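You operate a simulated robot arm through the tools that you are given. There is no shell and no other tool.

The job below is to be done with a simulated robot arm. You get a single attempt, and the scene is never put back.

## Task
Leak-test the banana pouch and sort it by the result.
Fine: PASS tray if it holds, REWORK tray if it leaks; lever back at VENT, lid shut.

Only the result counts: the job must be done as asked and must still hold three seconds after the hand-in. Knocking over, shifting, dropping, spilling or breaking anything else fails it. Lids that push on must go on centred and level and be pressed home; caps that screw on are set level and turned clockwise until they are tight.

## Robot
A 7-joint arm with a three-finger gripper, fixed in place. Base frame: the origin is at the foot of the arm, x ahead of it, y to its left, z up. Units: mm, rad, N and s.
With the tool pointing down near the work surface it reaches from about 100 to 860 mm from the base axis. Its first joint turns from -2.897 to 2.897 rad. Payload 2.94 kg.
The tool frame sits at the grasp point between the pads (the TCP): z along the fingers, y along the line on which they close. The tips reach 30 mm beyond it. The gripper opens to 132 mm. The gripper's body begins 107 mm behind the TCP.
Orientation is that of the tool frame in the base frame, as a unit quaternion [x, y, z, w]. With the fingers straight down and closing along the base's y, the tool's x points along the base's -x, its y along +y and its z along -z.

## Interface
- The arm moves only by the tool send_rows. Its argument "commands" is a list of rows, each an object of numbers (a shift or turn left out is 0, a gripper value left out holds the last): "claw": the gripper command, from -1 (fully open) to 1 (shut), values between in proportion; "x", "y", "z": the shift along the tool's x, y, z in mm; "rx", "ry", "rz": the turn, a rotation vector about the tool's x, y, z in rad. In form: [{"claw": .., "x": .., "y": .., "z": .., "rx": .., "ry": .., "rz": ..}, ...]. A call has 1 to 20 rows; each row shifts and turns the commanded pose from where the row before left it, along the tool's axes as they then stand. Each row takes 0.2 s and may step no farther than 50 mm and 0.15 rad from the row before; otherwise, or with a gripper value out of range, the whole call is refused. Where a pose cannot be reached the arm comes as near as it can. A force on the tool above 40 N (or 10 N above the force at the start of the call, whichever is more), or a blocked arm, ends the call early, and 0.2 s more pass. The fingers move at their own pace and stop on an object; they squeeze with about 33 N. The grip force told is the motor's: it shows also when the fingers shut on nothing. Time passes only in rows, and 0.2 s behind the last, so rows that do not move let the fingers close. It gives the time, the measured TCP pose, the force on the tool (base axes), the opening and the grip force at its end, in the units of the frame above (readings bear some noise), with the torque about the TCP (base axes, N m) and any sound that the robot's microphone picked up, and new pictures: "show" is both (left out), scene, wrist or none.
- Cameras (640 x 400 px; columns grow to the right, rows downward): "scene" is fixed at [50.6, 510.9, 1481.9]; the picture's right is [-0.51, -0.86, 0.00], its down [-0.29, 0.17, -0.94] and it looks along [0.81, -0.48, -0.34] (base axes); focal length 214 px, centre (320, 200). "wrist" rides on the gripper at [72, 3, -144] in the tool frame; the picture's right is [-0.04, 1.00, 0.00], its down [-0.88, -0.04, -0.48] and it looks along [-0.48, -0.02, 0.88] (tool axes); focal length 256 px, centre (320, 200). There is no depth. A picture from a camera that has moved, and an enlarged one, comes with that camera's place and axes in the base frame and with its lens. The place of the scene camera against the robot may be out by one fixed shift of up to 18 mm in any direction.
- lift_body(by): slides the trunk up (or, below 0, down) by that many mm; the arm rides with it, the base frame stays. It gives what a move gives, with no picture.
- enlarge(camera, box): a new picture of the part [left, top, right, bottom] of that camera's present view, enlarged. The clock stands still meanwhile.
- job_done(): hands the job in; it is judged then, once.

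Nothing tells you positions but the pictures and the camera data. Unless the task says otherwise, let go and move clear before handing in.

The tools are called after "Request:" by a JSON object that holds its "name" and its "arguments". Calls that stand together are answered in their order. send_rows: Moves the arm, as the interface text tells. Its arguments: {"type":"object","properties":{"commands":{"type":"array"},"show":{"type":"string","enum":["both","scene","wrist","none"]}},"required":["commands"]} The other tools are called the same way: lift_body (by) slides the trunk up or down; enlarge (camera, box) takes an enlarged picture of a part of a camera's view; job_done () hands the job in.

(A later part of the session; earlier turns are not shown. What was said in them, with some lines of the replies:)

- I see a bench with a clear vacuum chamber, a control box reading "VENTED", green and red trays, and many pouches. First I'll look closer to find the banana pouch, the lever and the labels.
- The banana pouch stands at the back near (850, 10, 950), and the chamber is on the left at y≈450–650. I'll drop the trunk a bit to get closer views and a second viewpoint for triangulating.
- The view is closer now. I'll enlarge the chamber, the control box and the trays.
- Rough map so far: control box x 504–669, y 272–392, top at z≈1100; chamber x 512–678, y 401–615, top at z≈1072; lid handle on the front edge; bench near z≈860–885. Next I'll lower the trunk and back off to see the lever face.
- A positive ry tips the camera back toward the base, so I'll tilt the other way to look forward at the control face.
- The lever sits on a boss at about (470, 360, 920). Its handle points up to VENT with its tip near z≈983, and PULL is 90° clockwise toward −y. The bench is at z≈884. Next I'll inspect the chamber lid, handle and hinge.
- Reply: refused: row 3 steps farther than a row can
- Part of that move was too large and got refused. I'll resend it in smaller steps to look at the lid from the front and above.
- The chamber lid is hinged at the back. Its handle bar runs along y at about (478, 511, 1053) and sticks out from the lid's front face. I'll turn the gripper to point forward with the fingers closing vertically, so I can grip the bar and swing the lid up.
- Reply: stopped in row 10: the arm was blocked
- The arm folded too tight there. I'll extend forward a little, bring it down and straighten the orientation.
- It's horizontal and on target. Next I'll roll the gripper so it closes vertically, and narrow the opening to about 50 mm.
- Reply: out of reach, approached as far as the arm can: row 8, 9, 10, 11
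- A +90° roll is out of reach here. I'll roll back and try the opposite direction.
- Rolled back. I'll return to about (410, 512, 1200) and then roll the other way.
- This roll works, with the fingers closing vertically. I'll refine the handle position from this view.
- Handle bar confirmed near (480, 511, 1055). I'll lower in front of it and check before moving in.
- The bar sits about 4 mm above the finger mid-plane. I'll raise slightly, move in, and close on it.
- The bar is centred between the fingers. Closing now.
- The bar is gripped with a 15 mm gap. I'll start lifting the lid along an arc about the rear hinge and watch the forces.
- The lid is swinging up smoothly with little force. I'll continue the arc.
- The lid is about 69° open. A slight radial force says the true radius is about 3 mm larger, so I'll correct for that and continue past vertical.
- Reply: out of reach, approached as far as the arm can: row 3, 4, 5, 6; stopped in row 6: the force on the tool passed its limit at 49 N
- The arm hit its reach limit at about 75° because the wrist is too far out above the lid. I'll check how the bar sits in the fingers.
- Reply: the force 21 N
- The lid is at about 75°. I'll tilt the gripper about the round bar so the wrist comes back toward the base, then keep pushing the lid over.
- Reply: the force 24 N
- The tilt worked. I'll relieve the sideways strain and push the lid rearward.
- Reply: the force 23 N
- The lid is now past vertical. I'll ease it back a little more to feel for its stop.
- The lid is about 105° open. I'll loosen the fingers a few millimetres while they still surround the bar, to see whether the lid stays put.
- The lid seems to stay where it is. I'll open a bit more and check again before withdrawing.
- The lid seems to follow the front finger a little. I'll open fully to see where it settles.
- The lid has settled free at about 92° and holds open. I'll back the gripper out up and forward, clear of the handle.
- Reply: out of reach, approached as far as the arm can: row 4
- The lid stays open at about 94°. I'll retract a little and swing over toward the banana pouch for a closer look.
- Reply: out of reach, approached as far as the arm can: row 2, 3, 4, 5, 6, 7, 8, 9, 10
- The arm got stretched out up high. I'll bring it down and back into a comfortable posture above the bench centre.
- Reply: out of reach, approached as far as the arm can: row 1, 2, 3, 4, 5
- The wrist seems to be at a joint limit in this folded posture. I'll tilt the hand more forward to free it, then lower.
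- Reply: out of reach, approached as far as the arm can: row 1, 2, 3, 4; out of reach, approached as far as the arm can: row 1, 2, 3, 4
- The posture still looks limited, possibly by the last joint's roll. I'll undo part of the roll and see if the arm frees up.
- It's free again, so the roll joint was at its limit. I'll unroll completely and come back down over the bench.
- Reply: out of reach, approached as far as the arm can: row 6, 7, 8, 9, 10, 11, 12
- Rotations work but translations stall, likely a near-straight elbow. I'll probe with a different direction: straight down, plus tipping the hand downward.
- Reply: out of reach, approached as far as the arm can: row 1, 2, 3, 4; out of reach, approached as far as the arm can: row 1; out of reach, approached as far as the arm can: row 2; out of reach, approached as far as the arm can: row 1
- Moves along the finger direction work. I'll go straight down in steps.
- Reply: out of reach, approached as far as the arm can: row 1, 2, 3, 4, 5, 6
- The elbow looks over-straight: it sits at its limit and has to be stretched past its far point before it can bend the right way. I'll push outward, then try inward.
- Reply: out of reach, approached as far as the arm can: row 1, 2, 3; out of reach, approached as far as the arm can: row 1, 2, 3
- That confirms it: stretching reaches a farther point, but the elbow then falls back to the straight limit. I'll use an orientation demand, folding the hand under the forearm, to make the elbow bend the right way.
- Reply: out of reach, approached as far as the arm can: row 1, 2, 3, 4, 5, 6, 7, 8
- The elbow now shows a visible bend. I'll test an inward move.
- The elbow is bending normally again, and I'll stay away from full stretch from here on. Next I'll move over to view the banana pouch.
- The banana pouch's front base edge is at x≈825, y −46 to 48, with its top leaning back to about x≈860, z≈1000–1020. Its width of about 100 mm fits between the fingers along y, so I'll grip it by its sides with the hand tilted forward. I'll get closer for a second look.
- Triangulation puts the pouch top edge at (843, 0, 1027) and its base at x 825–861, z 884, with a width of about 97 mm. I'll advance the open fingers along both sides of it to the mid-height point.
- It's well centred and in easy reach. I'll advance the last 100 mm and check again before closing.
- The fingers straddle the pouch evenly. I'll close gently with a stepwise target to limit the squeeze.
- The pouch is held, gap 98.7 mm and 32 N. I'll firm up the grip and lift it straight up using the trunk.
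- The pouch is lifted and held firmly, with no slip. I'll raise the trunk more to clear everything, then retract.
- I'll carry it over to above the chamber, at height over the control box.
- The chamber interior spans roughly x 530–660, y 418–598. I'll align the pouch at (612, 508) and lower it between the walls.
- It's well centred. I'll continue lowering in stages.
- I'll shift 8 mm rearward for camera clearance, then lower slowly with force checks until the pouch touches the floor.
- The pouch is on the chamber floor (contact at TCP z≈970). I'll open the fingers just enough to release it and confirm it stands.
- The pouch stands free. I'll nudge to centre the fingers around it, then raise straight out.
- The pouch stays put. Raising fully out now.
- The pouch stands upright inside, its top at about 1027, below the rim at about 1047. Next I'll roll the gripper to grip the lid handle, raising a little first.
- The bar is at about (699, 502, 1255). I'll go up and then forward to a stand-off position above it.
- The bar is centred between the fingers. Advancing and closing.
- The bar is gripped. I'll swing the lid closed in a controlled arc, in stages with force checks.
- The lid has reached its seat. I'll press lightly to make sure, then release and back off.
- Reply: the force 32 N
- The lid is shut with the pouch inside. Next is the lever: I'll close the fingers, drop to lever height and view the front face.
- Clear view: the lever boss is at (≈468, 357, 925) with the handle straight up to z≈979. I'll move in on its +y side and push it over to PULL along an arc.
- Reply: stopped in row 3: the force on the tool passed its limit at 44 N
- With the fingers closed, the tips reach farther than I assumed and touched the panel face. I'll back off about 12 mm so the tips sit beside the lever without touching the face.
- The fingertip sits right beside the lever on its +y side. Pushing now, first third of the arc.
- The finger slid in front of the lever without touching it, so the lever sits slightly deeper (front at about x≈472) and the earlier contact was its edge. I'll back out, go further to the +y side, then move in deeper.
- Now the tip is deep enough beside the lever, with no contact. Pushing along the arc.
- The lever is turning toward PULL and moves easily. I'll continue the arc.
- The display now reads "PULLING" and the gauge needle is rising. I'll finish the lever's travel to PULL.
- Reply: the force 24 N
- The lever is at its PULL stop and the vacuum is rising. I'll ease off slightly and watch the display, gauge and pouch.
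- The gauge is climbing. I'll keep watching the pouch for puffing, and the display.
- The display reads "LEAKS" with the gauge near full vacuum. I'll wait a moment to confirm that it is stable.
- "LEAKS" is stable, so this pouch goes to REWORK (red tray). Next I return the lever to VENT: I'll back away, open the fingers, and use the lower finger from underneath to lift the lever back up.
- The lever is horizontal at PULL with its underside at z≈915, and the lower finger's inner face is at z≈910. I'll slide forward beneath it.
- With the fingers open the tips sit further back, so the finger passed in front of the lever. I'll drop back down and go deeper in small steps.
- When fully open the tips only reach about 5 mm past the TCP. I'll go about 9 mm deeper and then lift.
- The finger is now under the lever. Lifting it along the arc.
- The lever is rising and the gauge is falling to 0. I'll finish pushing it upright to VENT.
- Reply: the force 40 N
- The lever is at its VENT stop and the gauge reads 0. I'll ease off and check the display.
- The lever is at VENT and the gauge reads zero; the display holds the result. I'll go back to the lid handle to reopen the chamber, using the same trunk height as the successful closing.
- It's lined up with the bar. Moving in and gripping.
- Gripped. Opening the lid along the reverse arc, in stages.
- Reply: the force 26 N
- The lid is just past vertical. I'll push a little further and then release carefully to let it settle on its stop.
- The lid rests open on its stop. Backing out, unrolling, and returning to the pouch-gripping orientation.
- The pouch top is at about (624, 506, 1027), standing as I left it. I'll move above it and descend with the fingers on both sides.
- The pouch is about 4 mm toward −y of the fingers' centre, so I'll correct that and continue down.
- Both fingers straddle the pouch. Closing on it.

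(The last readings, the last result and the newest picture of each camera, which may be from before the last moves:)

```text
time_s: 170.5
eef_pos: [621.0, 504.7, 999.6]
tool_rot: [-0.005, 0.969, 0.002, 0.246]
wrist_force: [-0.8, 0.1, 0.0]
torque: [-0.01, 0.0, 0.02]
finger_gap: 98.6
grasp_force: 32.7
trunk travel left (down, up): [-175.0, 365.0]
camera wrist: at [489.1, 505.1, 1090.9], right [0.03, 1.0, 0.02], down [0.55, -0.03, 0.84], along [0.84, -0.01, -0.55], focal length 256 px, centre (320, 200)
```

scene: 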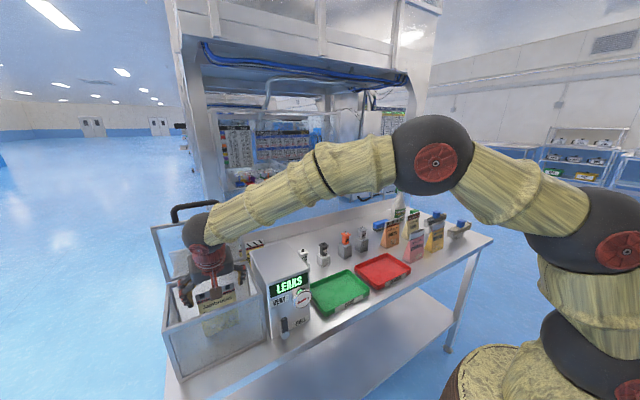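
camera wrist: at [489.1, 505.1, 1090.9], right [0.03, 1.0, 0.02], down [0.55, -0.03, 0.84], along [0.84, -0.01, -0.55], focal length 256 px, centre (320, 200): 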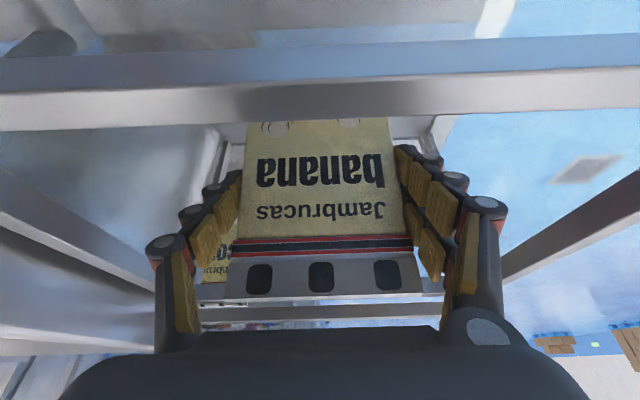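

Gripped and lifted. I'll raise it fully, then carry it over the control box toward the red REWORK tray, centred near (564, −104).

Request:
{"name": "lift_body", "arguments": {"by": 212}}

Request:
{"name": "send_rows", "arguments": {"commands": [{"x": 25, "z": -14}, {"x": 25, "z": -14}, {"y": -45}, {"y": -45}, {"y": -45}, {"y": -45}, {"y": -45}, {"y": -45}, {"y": -45}, {"y": -45}, {"y": -45}, {"y": -45}, {"y": -45}, {"y": -45}, {"y": -45}, {"y": -23}, {}], "show": "both"}}

```text
time_s: 172.8
eef_pos: [621.7, 504.3, 1209.9]
tool_rot: [-0.005, 0.97, 0.003, 0.245]
wrist_force: [-0.4, 0.0, -0.3]
torque: [0.0, 0.01, -0.03]
finger_gap: 98.8
grasp_force: 32.8
trunk travel left (down, up): [-387.0, 153.0]
```

```text
time_s: 176.4
eef_pos: [568.4, -104.7, 1210.3]
tool_rot: [-0.005, 0.969, 0.003, 0.245]
wrist_force: [0.9, 0.3, -0.4]
torque: [-0.02, -0.03, 0.02]
finger_gap: 99.0
grasp_force: 33.1
trunk travel left (down, up): [-387.0, 153.0]
camera wrist: at [436.4, -104.4, 1302.1], right [0.03, 1.0, 0.02], down [0.55, -0.04, 0.84], along [0.84, -0.01, -0.55], focal length 256 px, centre (320, 200)
```

scene: 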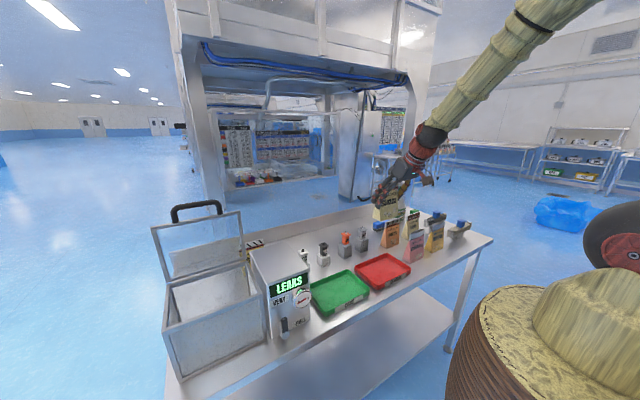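
wrist: 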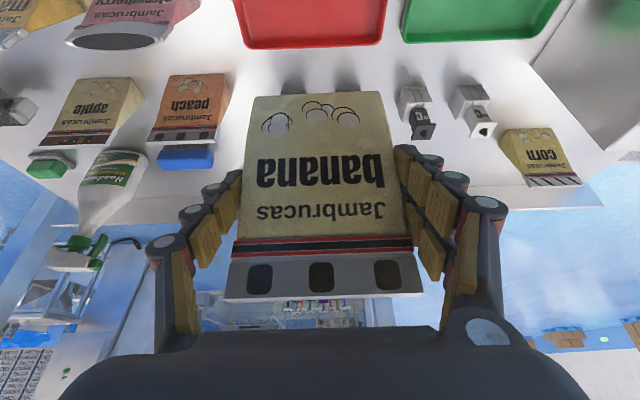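

The red tray spans about x 495–629, y −213 to −5. I'll fine-align to (562, −108) and start lowering.

Request:
{"name": "send_rows", "arguments": {"commands": [{"x": 5.5, "y": -4, "z": -3}, {}], "show": "none"}}

Request:
{"name": "lift_body", "arguments": {"by": -180}}

Request:
{"name": "send_rows", "arguments": {"commands": [{}], "show": "both"}}

Request:
{"name": "enlarge", "arguments": {"camera": "scene", "box": [310, 190, 480, 320]}}

```text
time_s: 177.0
eef_pos: [562.5, -109.4, 1210.5]
tool_rot: [-0.004, 0.969, 0.002, 0.246]
wrist_force: [0.3, -0.4, -0.2]
torque: [-0.02, 0.01, 0.01]
finger_gap: 98.9
grasp_force: 32.9
trunk travel left (down, up): [-387.0, 153.0]
```

```text
time_s: 179.0
eef_pos: [561.3, -109.5, 1029.8]
tool_rot: [-0.005, 0.969, 0.003, 0.246]
wrist_force: [-0.6, -1.0, -0.8]
torque: [0.03, 0.05, 0.01]
finger_gap: 99.0
grasp_force: 32.8
trunk travel left (down, up): [-207.0, 333.0]
```

```text
time_s: 179.4
eef_pos: [562.4, -109.2, 1030.5]
tool_rot: [-0.005, 0.969, 0.002, 0.245]
wrist_force: [0.1, -0.7, -1.0]
torque: [0.01, 0.0, 0.01]
finger_gap: 99.0
grasp_force: 32.6
trunk travel left (down, up): [-207.0, 333.0]
camera wrist: at [430.4, -108.5, 1122.0], right [0.03, 1.0, 0.02], down [0.55, -0.04, 0.84], along [0.84, -0.01, -0.55], focal length 256 px, centre (320, 200)
```

scene: 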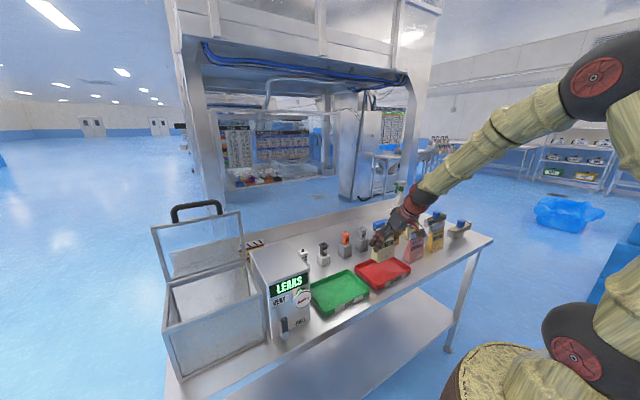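
wrist: 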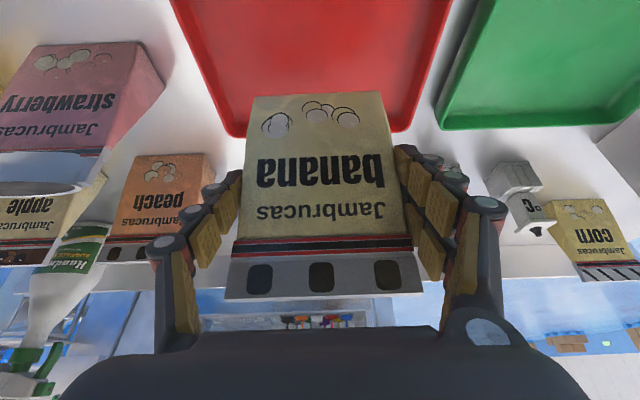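

```text
3.08 times, centred on (395, 255) of scene
camera zoom: at [50.6, 510.9, 1481.9], right [-0.51, -0.86, 0.0], down [-0.29, 0.17, -0.94], along [0.81, -0.48, -0.34], focal length 660 px, centre (89, 31)
```

zoom: 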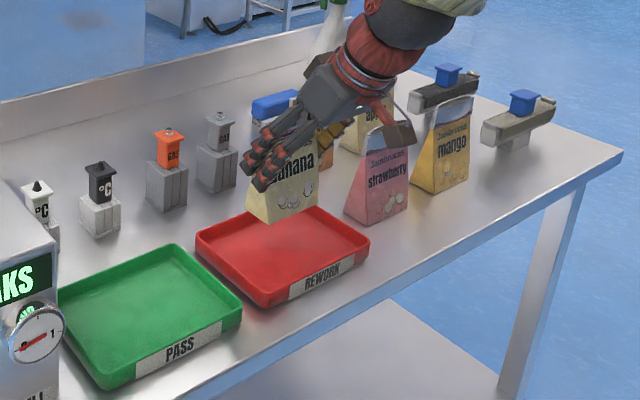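

It's aligned over the tray, and the neighbouring strawberry pouch is well clear. Lowering further.

Request:
{"name": "lift_body", "arguments": {"by": -50}}

Request:
{"name": "send_rows", "arguments": {"commands": [{"x": 1.45, "z": 2.63}, {"x": 1.45, "z": 2.63}, {"x": 1.45, "z": 2.63}, {}], "show": "both"}}

Request:
{"name": "enlarge", "arguments": {"camera": "scene", "box": [310, 190, 480, 320]}}

```text
time_s: 180.3
eef_pos: [562.8, -109.7, 981.2]
tool_rot: [-0.005, 0.969, 0.003, 0.246]
wrist_force: [0.7, 0.6, -0.7]
torque: [0.0, 0.01, -0.01]
finger_gap: 98.9
grasp_force: 32.8
trunk travel left (down, up): [-157.0, 383.0]
```

```text
time_s: 181.3
eef_pos: [562.3, -108.1, 972.4]
tool_rot: [-0.005, 0.97, 0.004, 0.245]
wrist_force: [0.3, 0.4, -0.3]
torque: [0.02, -0.02, -0.01]
finger_gap: 98.8
grasp_force: 32.7
trunk travel left (down, up): [-157.0, 383.0]
camera wrist: at [430.4, -108.5, 1063.7], right [0.03, 1.0, 0.02], down [0.55, -0.03, 0.84], along [0.84, -0.01, -0.55], focal length 256 px, centre (320, 200)
```

scene: 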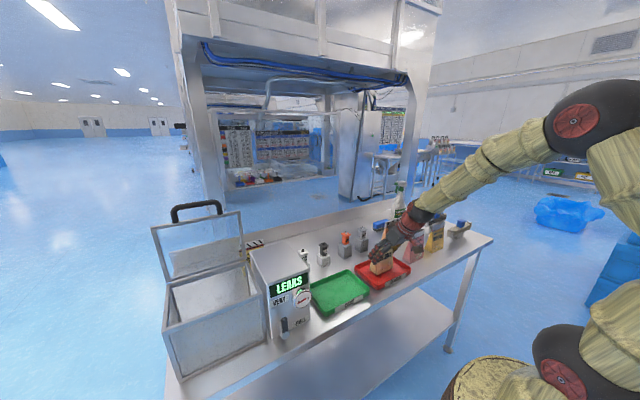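
wrist: 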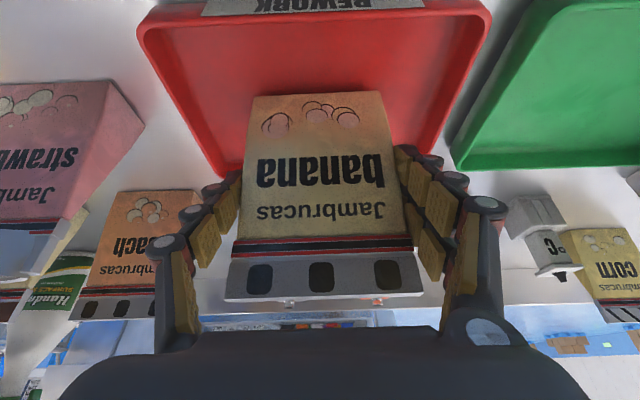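

```text
3.08 times, centred on (395, 255) of scene
camera zoom: at [50.6, 510.9, 1481.9], right [-0.51, -0.86, 0.0], down [-0.29, 0.17, -0.94], along [0.81, -0.48, -0.34], focal length 660 px, centre (89, 31)
```

zoom: 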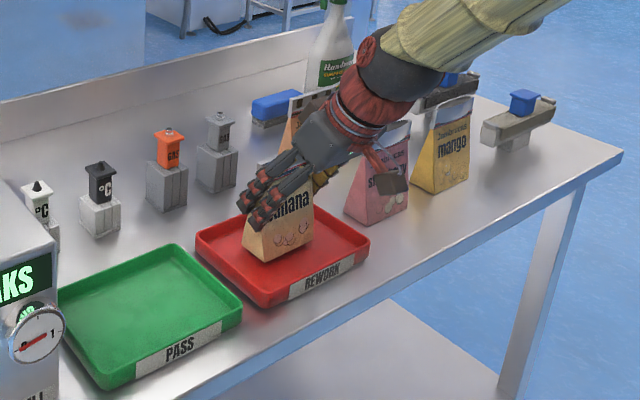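

It's well inside the tray. Lowering in fine steps until contact.

Request:
{"name": "send_rows", "arguments": {"commands": [{"x": 0.97, "z": 1.75}, {"x": 0.97, "z": 1.75}, {"x": 0.97, "z": 1.75}, {}], "show": "none"}}

Request:
{"name": "send_rows", "arguments": {"commands": [{"x": 0.97, "z": 1.75}, {}], "show": "none"}}

Request:
{"name": "send_rows", "arguments": {"commands": [{"x": 0.97, "z": 1.75}, {}], "show": "none"}}

```text
time_s: 182.3
eef_pos: [562.6, -108.9, 965.6]
tool_rot: [-0.005, 0.969, 0.003, 0.245]
wrist_force: [-0.1, 0.7, 0.1]
torque: [0.02, -0.01, 0.02]
finger_gap: 99.0
grasp_force: 32.1
trunk travel left (down, up): [-157.0, 383.0]
```

```text
time_s: 182.9
eef_pos: [562.2, -110.8, 965.0]
tool_rot: [-0.005, 0.969, 0.002, 0.246]
wrist_force: [-0.4, 0.1, -0.5]
torque: [-0.02, 0.0, -0.05]
finger_gap: 99.2
grasp_force: 33.2
trunk travel left (down, up): [-157.0, 383.0]
```

```text
time_s: 183.5
eef_pos: [562.2, -110.0, 962.7]
tool_rot: [-0.005, 0.969, 0.003, 0.245]
wrist_force: [-1.3, 1.6, 1.7]
torque: [0.11, 0.06, 0.06]
finger_gap: 98.8
grasp_force: 32.5
trunk travel left (down, up): [-157.0, 383.0]
```

Request:
{"name": "send_rows", "arguments": {"commands": [{"x": 0.8, "z": 1.4}, {}], "show": "none"}}

Request:
{"name": "send_rows", "arguments": {"commands": [{"x": 0.5, "z": 0.9}, {}], "show": "none"}}

```text
time_s: 184.1
eef_pos: [562.7, -109.0, 962.2]
tool_rot: [-0.004, 0.969, 0.002, 0.246]
wrist_force: [-2.1, 2.1, 14.3]
torque: [0.16, 0.22, -0.01]
finger_gap: 98.9
grasp_force: 32.8
trunk travel left (down, up): [-157.0, 383.0]
```

```text
time_s: 184.7
eef_pos: [562.5, -110.5, 960.7]
tool_rot: [-0.004, 0.969, 0.002, 0.246]
wrist_force: [3.2, 3.1, 16.1]
torque: [0.14, -0.25, 0.01]
finger_gap: 99.3
grasp_force: 32.6
trunk travel left (down, up): [-157.0, 383.0]
```

The pouch is firmly on the tray floor. Releasing gently and checking that it stands.

Request:
{"name": "send_rows", "arguments": {"commands": [{"x": -0.5, "z": -0.9}, {"claw": -0.6}, {}, {"claw": -0.85}, {}, {}], "show": "both"}}

```text
time_s: 186.1
eef_pos: [562.4, -110.5, 960.5]
tool_rot: [-0.004, 0.969, 0.003, 0.245]
wrist_force: [-0.4, 0.0, 0.1]
torque: [-0.03, -0.02, 0.03]
finger_gap: 122.2
grasp_force: 0.1
trunk travel left (down, up): [-157.0, 383.0]
camera wrist: at [430.4, -108.9, 1051.7], right [0.03, 1.0, 0.02], down [0.55, -0.04, 0.84], along [0.84, -0.01, -0.55], focal length 256 px, centre (320, 200)
```

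scene: 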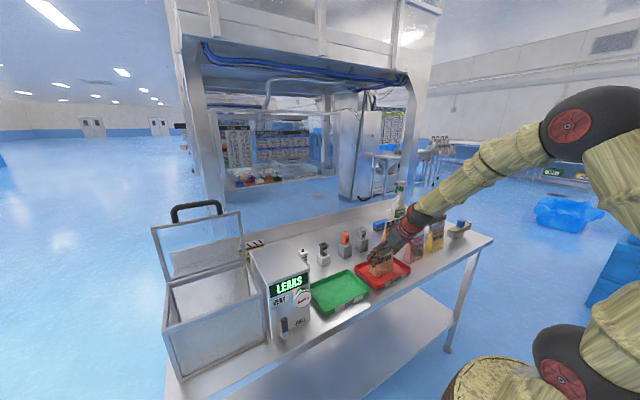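
wrist: 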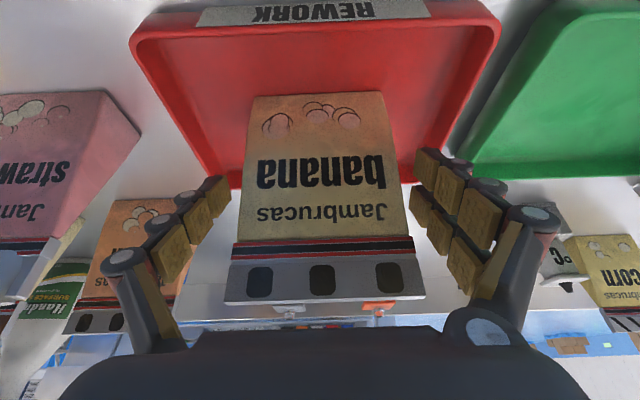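

The pouch stands in the REWORK tray. Raising straight up and clear.

Request:
{"name": "lift_body", "arguments": {"by": 40}}

Request:
{"name": "send_rows", "arguments": {"commands": [{}], "show": "wrist"}}

Request:
{"name": "lift_body", "arguments": {"by": 217}}

Request:
{"name": "send_rows", "arguments": {"commands": [{}], "show": "both"}}

```text
time_s: 186.9
eef_pos: [561.7, -109.7, 999.1]
tool_rot: [-0.004, 0.97, 0.002, 0.244]
wrist_force: [0.6, 1.0, -0.7]
torque: [-0.01, 0.01, -0.04]
finger_gap: 122.2
grasp_force: 0.1
trunk travel left (down, up): [-197.0, 343.0]
```

```text
time_s: 187.3
eef_pos: [561.9, -109.5, 999.4]
tool_rot: [-0.005, 0.97, 0.001, 0.245]
wrist_force: [-0.2, 1.2, -0.3]
torque: [0.0, 0.0, -0.02]
finger_gap: 122.3
grasp_force: 0.0
trunk travel left (down, up): [-197.0, 343.0]
camera wrist: at [430.4, -108.9, 1091.7], right [0.03, 1.0, 0.02], down [0.55, -0.04, 0.84], along [0.84, -0.01, -0.55], focal length 256 px, centre (320, 200)
```

wrist: 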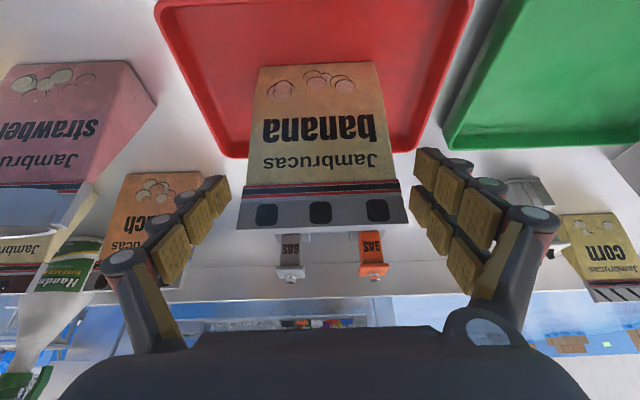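

```text
time_s: 189.7
eef_pos: [562.8, -109.8, 1217.3]
tool_rot: [-0.006, 0.97, 0.004, 0.244]
wrist_force: [-0.3, -0.2, 0.6]
torque: [0.02, 0.05, -0.01]
finger_gap: 122.1
grasp_force: 0.2
trunk travel left (down, up): [-414.0, 126.0]
```

```text
time_s: 190.1
eef_pos: [562.4, -110.0, 1218.2]
tool_rot: [-0.004, 0.969, 0.002, 0.246]
wrist_force: [-0.7, 0.1, 0.3]
torque: [0.02, 0.01, 0.0]
finger_gap: 122.1
grasp_force: 0.1
trunk travel left (down, up): [-414.0, 126.0]
camera wrist: at [430.5, -108.9, 1308.7], right [0.03, 1.0, 0.02], down [0.55, -0.04, 0.84], along [0.84, -0.01, -0.55], focal length 256 px, centre (320, 200)
```

scene: 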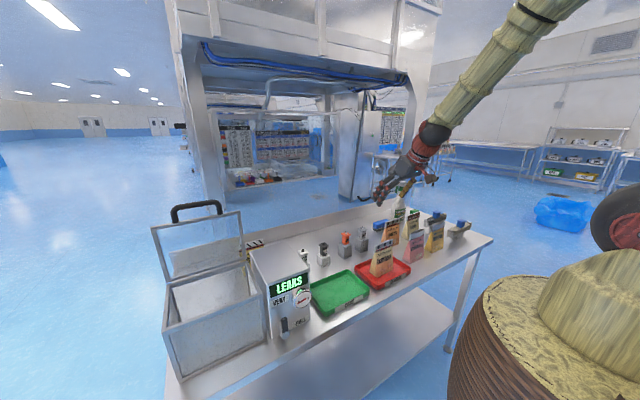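
wrist: 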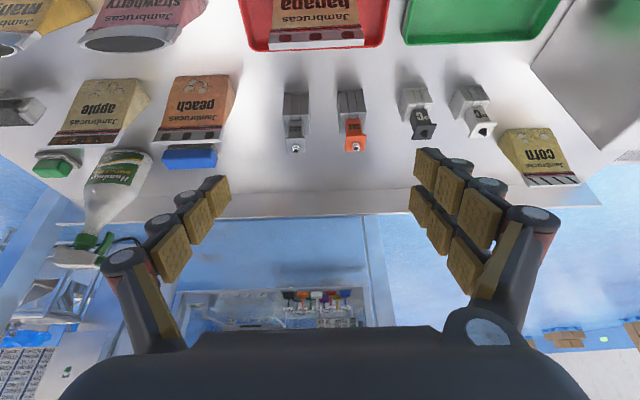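

The banana pouch stands in the REWORK tray. Next I'll shut the lid: return to the chamber and repeat the same handle grip and closing arc.

Request:
{"name": "lift_body", "arguments": {"by": -14}}

Request:
{"name": "send_rows", "arguments": {"commands": [{"x": 22, "z": -36}, {"x": 30, "z": -30}, {"y": 46}, {"y": 46}, {"y": 46}, {"y": 46}, {"y": 46}, {"y": 46}, {"y": 46}, {"y": 46}, {"y": 46}, {"y": 46}, {"y": 46}, {"y": 46}, {"y": 46}, {"y": 16}, {}], "show": "scene"}}

```text
time_s: 190.7
eef_pos: [561.7, -110.0, 1203.4]
tool_rot: [-0.005, 0.969, 0.003, 0.246]
wrist_force: [0.0, -0.3, -1.1]
torque: [0.0, -0.02, 0.0]
finger_gap: 121.9
grasp_force: 0.1
trunk travel left (down, up): [-400.0, 140.0]
```

```text
time_s: 194.3
eef_pos: [478.1, 503.0, 1238.6]
tool_rot: [-0.005, 0.969, 0.003, 0.246]
wrist_force: [0.8, 0.1, -0.1]
torque: [-0.03, -0.01, -0.01]
finger_gap: 122.1
grasp_force: 0.1
trunk travel left (down, up): [-400.0, 140.0]
```

scene: 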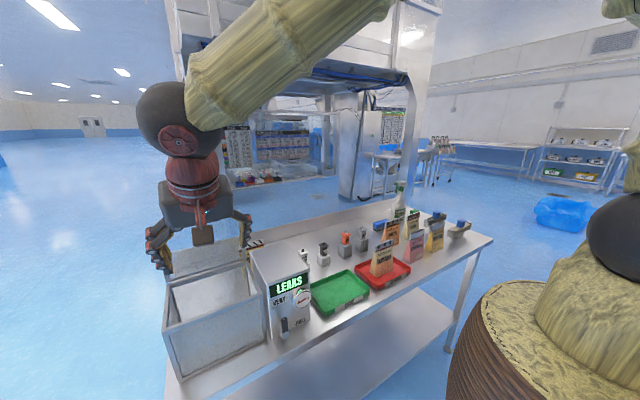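

Request:
{"name": "send_rows", "arguments": {"commands": [{"rz": -0.143, "claw": 0.1}, {"rz": -0.143}, {"rz": -0.143}, {"rz": -0.143}, {"rz": -0.143}, {"rz": -0.143}, {"rz": -0.143}, {"rz": -0.143}, {"rz": -0.143}, {"rz": -0.143}, {"rz": -0.141}, {}], "show": "none"}}

Request:
{"name": "send_rows", "arguments": {"commands": [{"y": -19, "z": -35}, {"y": -19, "z": -35}, {"y": -40, "z": 22}, {"y": -40, "z": 22}, {"y": -40, "z": 22}, {"y": -42, "z": 23}, {}], "show": "both"}}

```text
time_s: 196.9
eef_pos: [479.6, 504.5, 1239.2]
tool_rot: [0.69, -0.681, 0.172, -0.175]
wrist_force: [-0.5, -0.2, -1.2]
torque: [0.03, 0.02, -0.01]
finger_gap: 59.4
grasp_force: 0.1
trunk travel left (down, up): [-400.0, 140.0]
```

```text
time_s: 198.5
eef_pos: [664.6, 503.4, 1318.8]
tool_rot: [0.688, -0.682, 0.173, -0.176]
wrist_force: [1.0, -0.1, -0.6]
torque: [0.01, -0.01, -0.02]
finger_gap: 59.7
grasp_force: 0.1
trunk travel left (down, up): [-400.0, 140.0]
camera wrist: at [594.5, 429.8, 1442.5], right [-0.88, 0.04, -0.47], down [-0.2, 0.88, 0.44], along [0.43, 0.48, -0.76], focal length 256 px, centre (320, 200)
```

scene: 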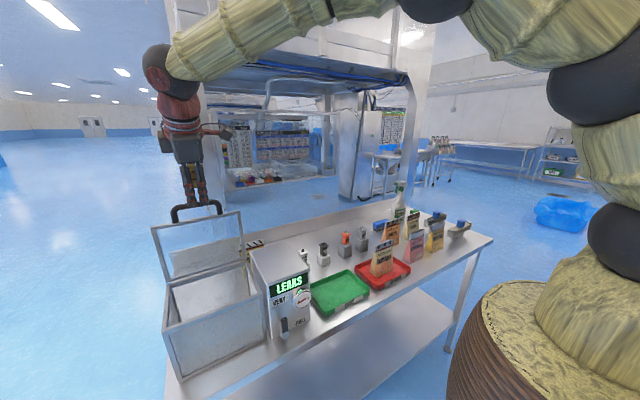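
wrist: 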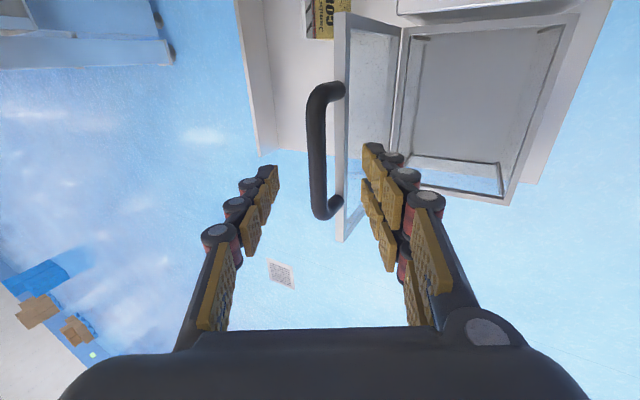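

Same geometry as before, with the bar centred. Advancing and gripping.

Request:
{"name": "send_rows", "arguments": {"commands": [{"z": 18}, {"z": 18}, {"z": 18}, {}, {"claw": 1}, {}, {}, {}, {}], "show": "wrist"}}

```text
time_s: 200.5
eef_pos: [688.7, 506.1, 1270.3]
tool_rot: [0.688, -0.683, 0.17, -0.176]
wrist_force: [1.5, -0.5, 4.8]
torque: [0.36, -0.06, -0.37]
finger_gap: 14.5
grasp_force: 33.5
trunk travel left (down, up): [-400.0, 140.0]
camera wrist: at [619.3, 431.4, 1394.2], right [-0.88, 0.04, -0.48], down [-0.2, 0.87, 0.44], along [0.43, 0.48, -0.76], focal length 256 px, centre (320, 200)
```

wrist: 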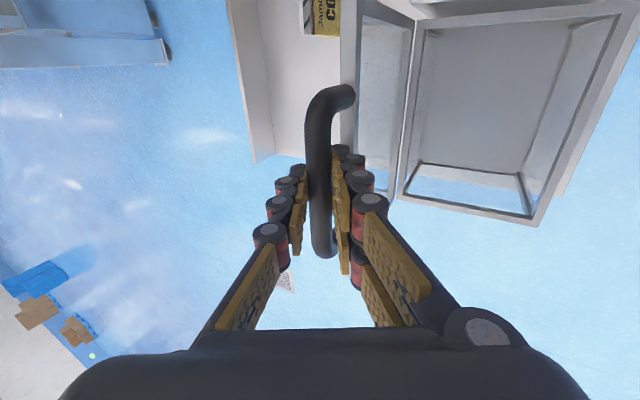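

Gripped. Closing along the same arc.

Request:
{"name": "send_rows", "arguments": {"commands": [{"claw": 1, "y": 11.2, "z": -5.2, "rx": 0.0393}, {"y": 11.1, "z": -5.5, "rx": 0.0393}, {"y": 11.1, "z": -5.3, "rx": 0.0393}, {"y": 11.2, "z": -5.1, "rx": 0.0393}, {"y": 11.3, "z": -4.9, "rx": 0.0393}, {}], "show": "none"}}

Request:
{"name": "send_rows", "arguments": {"commands": [{"y": 12.5, "z": -3.2, "rx": 0.0393}, {"y": 11.7, "z": -4.3, "rx": 0.0393}, {"y": 11.57, "z": -4.51, "rx": 0.0393}, {"y": 11.66, "z": -4.28, "rx": 0.0393}, {"y": 11.74, "z": -4.04, "rx": 0.0393}, {}], "show": "scene"}}

```text
time_s: 201.9
eef_pos: [626.4, 505.3, 1261.5]
tool_rot: [0.669, -0.662, 0.237, -0.242]
wrist_force: [-2.8, 2.0, 4.6]
torque: [0.5, 0.14, -0.31]
finger_gap: 15.0
grasp_force: 40.7
trunk travel left (down, up): [-400.0, 140.0]
```

```text
time_s: 203.3
eef_pos: [567.8, 505.0, 1234.4]
tool_rot: [0.641, -0.635, 0.302, -0.307]
wrist_force: [-11.3, 5.5, 11.3]
torque: [0.58, 0.06, 0.12]
finger_gap: 14.6
grasp_force: 40.6
trunk travel left (down, up): [-400.0, 140.0]
```

scene: 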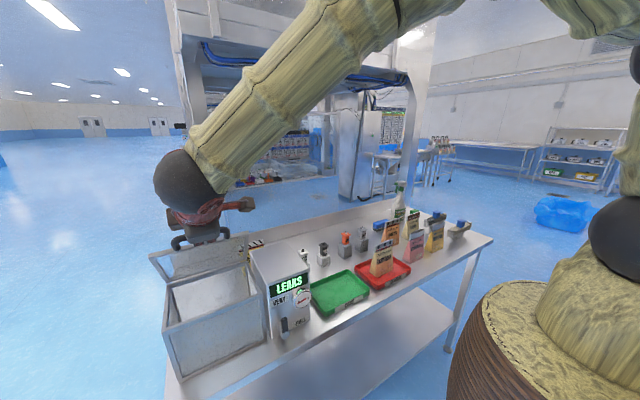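

Request:
{"name": "send_rows", "arguments": {"commands": [{"y": 11.9, "z": -5.2, "rx": 0.0393}, {"y": 11.9, "z": -4.0, "rx": 0.0393}, {"y": 11.97, "z": -3.35, "rx": 0.0393}, {"y": 12.04, "z": -3.11, "rx": 0.0393}, {"y": 12.1, "z": -2.87, "rx": 0.0393}, {"y": 12.16, "z": -2.62, "rx": 0.0393}, {}], "show": "none"}}

Request:
{"name": "send_rows", "arguments": {"commands": [{"y": 12.21, "z": -2.38, "rx": 0.0393}, {"y": 12.26, "z": -2.13, "rx": 0.0393}, {"y": 12.3, "z": -1.91, "rx": 0.0393}, {"y": 12.33, "z": -1.66, "rx": 0.0393}, {"y": 12.37, "z": -1.41, "rx": 0.0393}, {"y": 12.39, "z": -1.17, "rx": 0.0393}, {}], "show": "none"}}

```text
time_s: 204.9
eef_pos: [514.5, 505.4, 1183.2]
tool_rot: [0.601, -0.596, 0.374, -0.379]
wrist_force: [1.9, 15.9, -4.4]
torque: [0.38, 0.09, 0.06]
finger_gap: 14.6
grasp_force: 40.4
trunk travel left (down, up): [-400.0, 140.0]
```

```text
time_s: 206.5
eef_pos: [480.0, 503.9, 1120.2]
tool_rot: [0.553, -0.548, 0.441, -0.447]
wrist_force: [-1.3, 11.4, -3.3]
torque: [0.0, 0.12, -0.37]
finger_gap: 14.6
grasp_force: 40.8
trunk travel left (down, up): [-400.0, 140.0]
```

Request:
{"name": "send_rows", "arguments": {"commands": [{"y": 12.4, "z": -0.9, "rx": 0.04}, {"y": 12.4, "z": -0.7, "rx": 0.04}, {"y": 12.4, "z": -0.4, "rx": 0.04}, {"y": 12, "z": -0.2, "rx": 0.04}, {}], "show": "none"}}

Request:
{"name": "send_rows", "arguments": {"commands": [{"y": 4, "rx": 0.01}, {"y": 4, "rx": 0.01}, {"y": 2, "rx": 0.01}, {}], "show": "none"}}

Request:
{"name": "send_rows", "arguments": {"commands": [{"y": 2}, {"y": 2}, {}], "show": "scene"}}

```text
time_s: 207.7
eef_pos: [468.8, 505.7, 1071.9]
tool_rot: [0.515, -0.511, 0.484, -0.49]
wrist_force: [7.2, 15.0, -3.7]
torque: [-0.07, 0.1, -0.27]
finger_gap: 14.6
grasp_force: 41.4
trunk travel left (down, up): [-400.0, 140.0]
```

```text
time_s: 208.7
eef_pos: [468.7, 504.9, 1061.2]
tool_rot: [0.508, -0.504, 0.491, -0.497]
wrist_force: [2.1, 6.8, -0.9]
torque: [-0.12, -0.05, 0.16]
finger_gap: 14.3
grasp_force: 40.9
trunk travel left (down, up): [-400.0, 140.0]
```

```text
time_s: 209.5
eef_pos: [470.3, 504.7, 1059.6]
tool_rot: [0.506, -0.504, 0.492, -0.498]
wrist_force: [1.6, 3.1, 8.1]
torque: [-0.24, -0.07, -0.11]
finger_gap: 14.6
grasp_force: 40.9
trunk travel left (down, up): [-400.0, 140.0]
```

scene: 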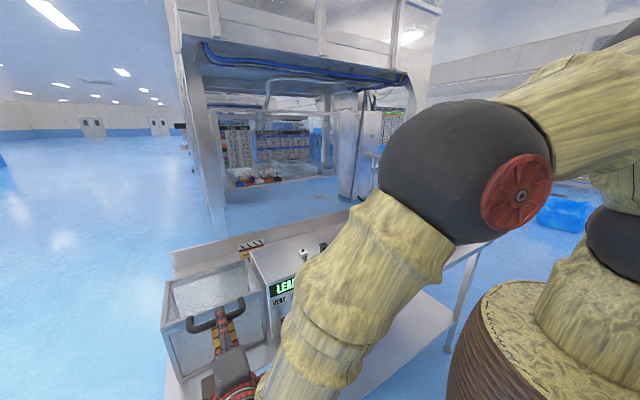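

The lid is on its seat. A light press, then release and back away.

Request:
{"name": "send_rows", "arguments": {"commands": [{"y": 2}, {"y": 1.5}, {}], "show": "none"}}

Request:
{"name": "send_rows", "arguments": {"commands": [{"claw": 0.2}, {}, {}, {}, {"z": -20}, {"z": -30}, {"z": -30}, {"y": -40}, {"y": -40}, {"y": -40}, {}], "show": "both"}}

Request:
{"name": "enlarge", "arguments": {"camera": "wrist", "box": [240, 0, 640, 300]}}

```text
time_s: 210.3
eef_pos: [469.2, 504.0, 1058.4]
tool_rot: [-0.504, 0.504, -0.492, 0.499]
wrist_force: [4.7, 1.5, 30.4]
torque: [-0.47, -0.27, -0.65]
finger_gap: 14.7
grasp_force: 40.8
trunk travel left (down, up): [-400.0, 140.0]
```

```text
time_s: 212.7
eef_pos: [394.1, 503.5, 1174.6]
tool_rot: [0.508, -0.503, 0.491, -0.498]
wrist_force: [0.1, 0.2, -0.9]
torque: [-0.03, -0.02, 0.0]
finger_gap: 52.8
grasp_force: 0.0
trunk travel left (down, up): [-400.0, 140.0]
camera wrist: at [249.8, 428.0, 1174.6], right [-0.02, 0.05, -1.0], down [-0.48, 0.87, 0.05], along [0.88, 0.48, 0.0], focal length 256 px, centre (320, 200)
```

scene: 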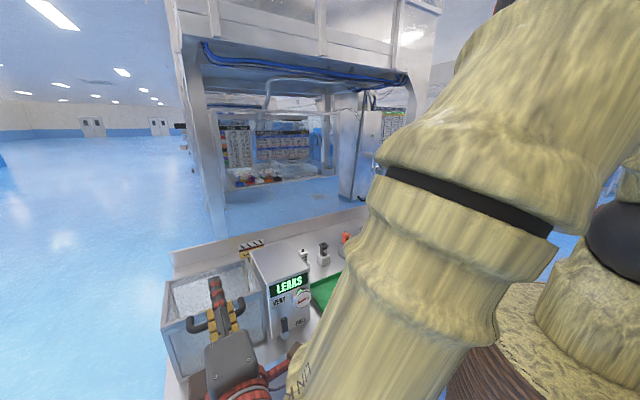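
wrist: 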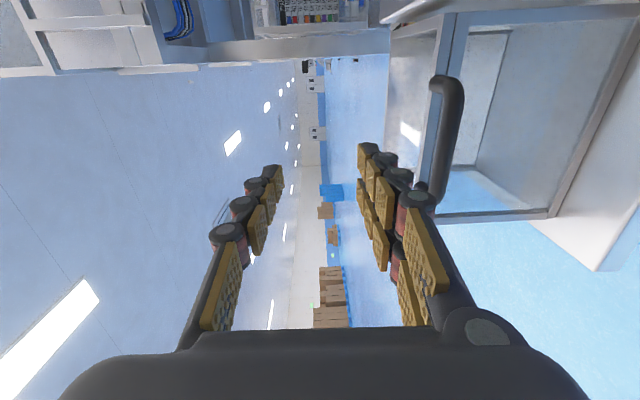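

```text
1.33 times, centred on (440, 150) of wrist
camera zoom: at [249.8, 428.0, 1174.6], right [-0.02, 0.05, -1.0], down [-0.48, 0.87, 0.05], along [0.88, 0.48, 0.0], focal length 341 px, centre (160, 267)
```

zoom: 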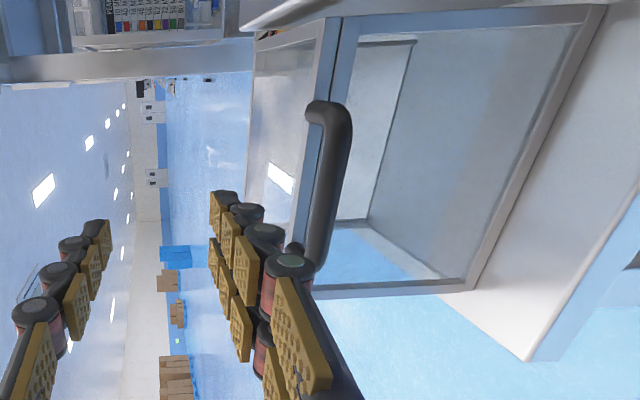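

The lid is shut. I'll raise the arm clear and take a final look at the lever, lid and tray.

Request:
{"name": "lift_body", "arguments": {"by": 130}}

Request:
{"name": "send_rows", "arguments": {"commands": [{"y": -40}, {"y": -40}, {}], "show": "both"}}

Request:
{"name": "enlarge", "arguments": {"camera": "scene", "box": [150, 240, 330, 390]}}

Request:
{"name": "enlarge", "arguments": {"camera": "scene", "box": [300, 180, 490, 320]}}

```text
time_s: 214.2
eef_pos: [391.8, 502.6, 1305.3]
tool_rot: [0.507, -0.504, 0.491, -0.498]
wrist_force: [0.0, 0.3, 0.5]
torque: [0.0, 0.0, 0.0]
finger_gap: 52.8
grasp_force: 0.0
trunk travel left (down, up): [-530.0, 10.0]
```

```text
time_s: 215.1
eef_pos: [394.7, 501.6, 1387.0]
tool_rot: [0.508, -0.504, 0.492, -0.497]
wrist_force: [0.1, 0.2, -0.3]
torque: [0.0, 0.0, 0.01]
finger_gap: 52.9
grasp_force: 0.0
trunk travel left (down, up): [-530.0, 10.0]
camera wrist: at [251.7, 427.1, 1384.8], right [-0.02, 0.05, -1.0], down [-0.48, 0.87, 0.05], along [0.88, 0.48, 0.0], focal length 256 px, centre (320, 200)
```

scene: 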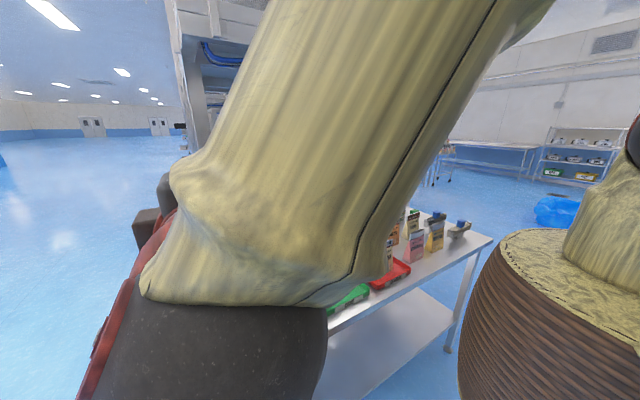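
wrist: 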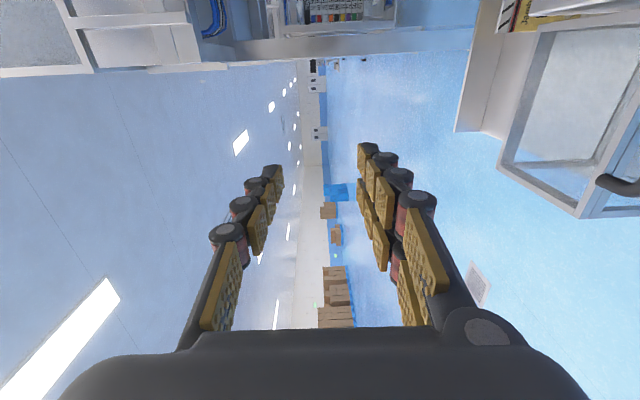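

```text
2.67 times, centred on (240, 315) of scene
camera zoom: at [50.6, 510.9, 1481.9], right [-0.51, -0.86, 0.0], down [-0.29, 0.17, -0.94], along [0.81, -0.48, -0.34], focal length 572 px, centre (533, -107)
```

zoom: 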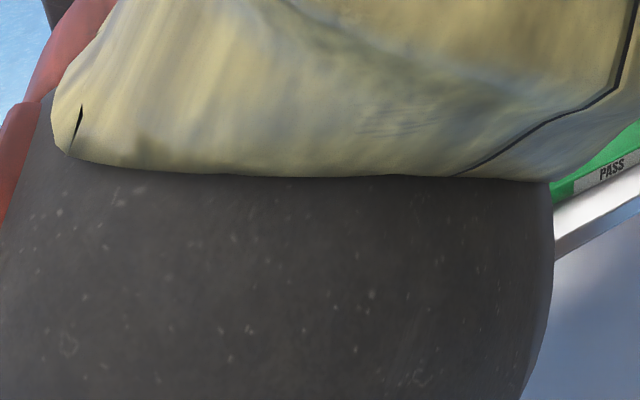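

```text
2.86 times, centred on (395, 250) of scene
camera zoom: at [50.6, 510.9, 1481.9], right [-0.51, -0.86, 0.0], down [-0.29, 0.17, -0.94], along [0.81, -0.48, -0.34], focal length 613 px, centre (106, 57)
```

zoom: 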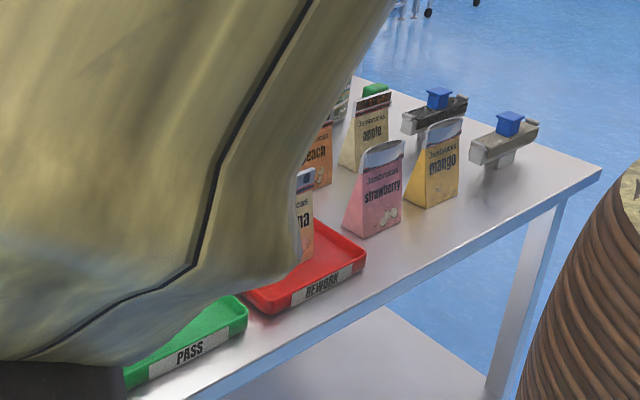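

The arm blocks the scene camera. I'll unroll the wrist and swing aside so I can verify everything.

Request:
{"name": "send_rows", "arguments": {"commands": [{"rz": 0.143}, {"rz": 0.143}, {"rz": 0.143}, {"rz": 0.143}, {"rz": 0.143}, {"rz": 0.143}, {"rz": 0.143}, {"rz": 0.143}, {"rz": 0.143}, {"rz": 0.143}, {"rz": 0.141}, {}], "show": "none"}}

Request:
{"name": "send_rows", "arguments": {"commands": [{"ry": 0.12, "y": -35}, {"ry": 0.12, "y": -35}, {"ry": 0.12, "y": -35}, {"ry": 0.12, "y": -35}, {"ry": 0.12, "y": -35}, {"y": -45}, {"y": -45}, {"y": -45}, {"y": -45}, {}], "show": "both"}}

```text
time_s: 217.7
eef_pos: [394.1, 502.4, 1387.0]
tool_rot: [-0.002, 0.715, 0.005, 0.699]
wrist_force: [0.6, 0.5, -0.3]
torque: [-0.01, 0.02, -0.02]
finger_gap: 52.7
grasp_force: 0.0
trunk travel left (down, up): [-530.0, 10.0]
```

```text
time_s: 219.8
eef_pos: [399.8, 150.2, 1384.1]
tool_rot: [-0.004, 0.89, 0.004, 0.456]
wrist_force: [0.9, 0.9, -1.1]
torque: [-0.01, 0.01, -0.01]
finger_gap: 52.7
grasp_force: 0.1
trunk travel left (down, up): [-530.0, 10.0]
camera wrist: at [240.6, 151.3, 1408.7], right [0.01, 1.0, 0.04], down [0.13, -0.04, 0.99], along [0.99, -0.01, -0.13], focal length 256 px, centre (320, 200)
```

scene: 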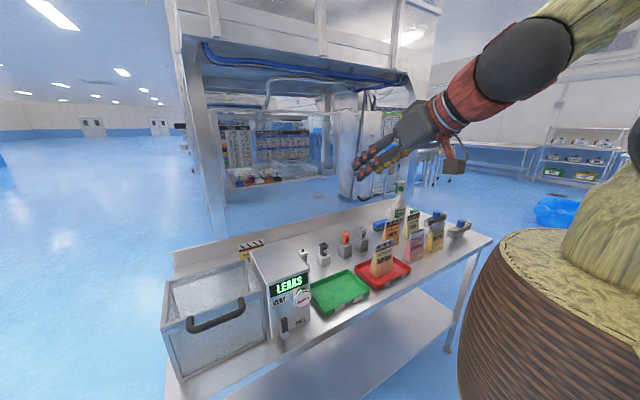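
wrist: 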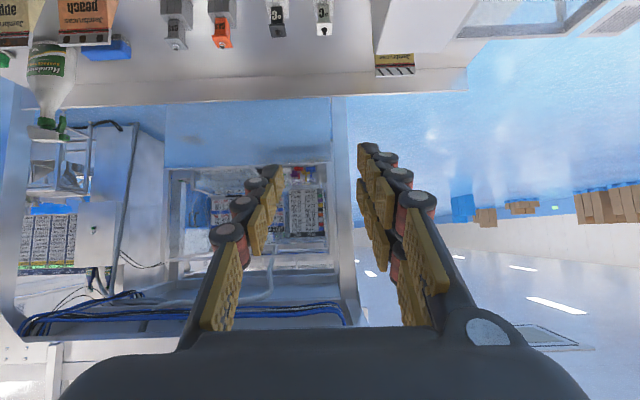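

Request:
{"name": "enlarge", "arguments": {"camera": "scene", "box": [150, 240, 330, 390]}}

Request:
{"name": "enlarge", "arguments": {"camera": "scene", "box": [300, 180, 490, 320]}}

Request:
{"name": "enlarge", "arguments": {"camera": "scene", "box": [250, 260, 330, 350]}}

```text
2.67 times, centred on (240, 315) of scene
camera zoom: at [50.6, 510.9, 1481.9], right [-0.51, -0.86, 0.0], down [-0.29, 0.17, -0.94], along [0.81, -0.48, -0.34], focal length 572 px, centre (533, -107)
```

zoom: 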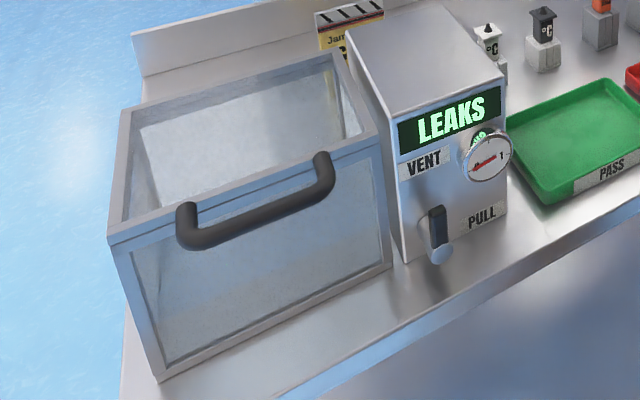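

```text
2.86 times, centred on (395, 250) of scene
camera zoom: at [50.6, 510.9, 1481.9], right [-0.51, -0.86, 0.0], down [-0.29, 0.17, -0.94], along [0.81, -0.48, -0.34], focal length 613 px, centre (106, 57)
```

zoom: 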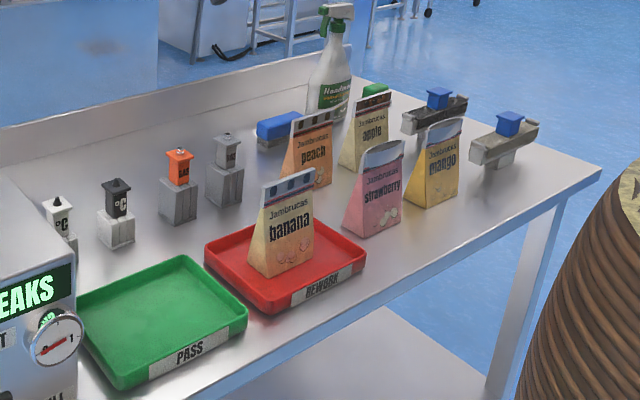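

```text
4.44 times, centred on (290, 305) of scene
camera zoom: at [50.6, 510.9, 1481.9], right [-0.51, -0.86, 0.0], down [-0.29, 0.17, -0.94], along [0.81, -0.48, -0.34], focal length 953 px, centre (453, -267)
```

zoom: 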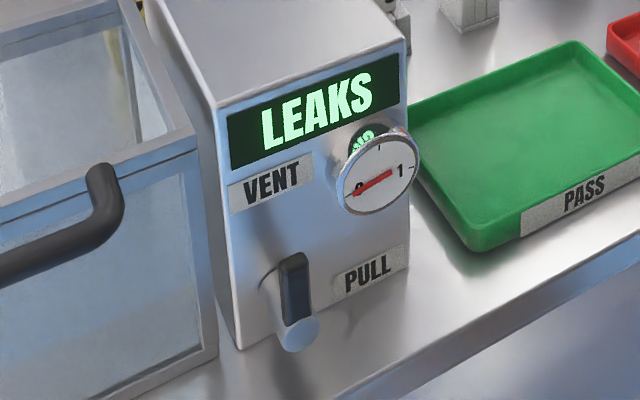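

Everything checks out. The pouch tested "LEAKS" and is standing upright in the red REWORK tray. The lever is back at VENT, the gauge reads 0, the lid is shut, and the arm is clear with nothing else disturbed. Handing in.

Request:
{"name": "job_done", "arguments": {}}

```text
The job is handed in.
```

The banana pouch failed its leak test: the display read "LEAKS" near full vacuum and held that reading. It is now standing upright in the red REWORK tray.

- **Chamber:** the lid is shut and the lever is back at VENT, with the gauge at 0. The display still shows "LEAKS" from the test.
- **Bench:** a last camera check showed the trays, other pouches and instruments undisturbed. The arm was clear and holding nothing when I handed in.

The job was accepted, but no pass or fail verdict came back.
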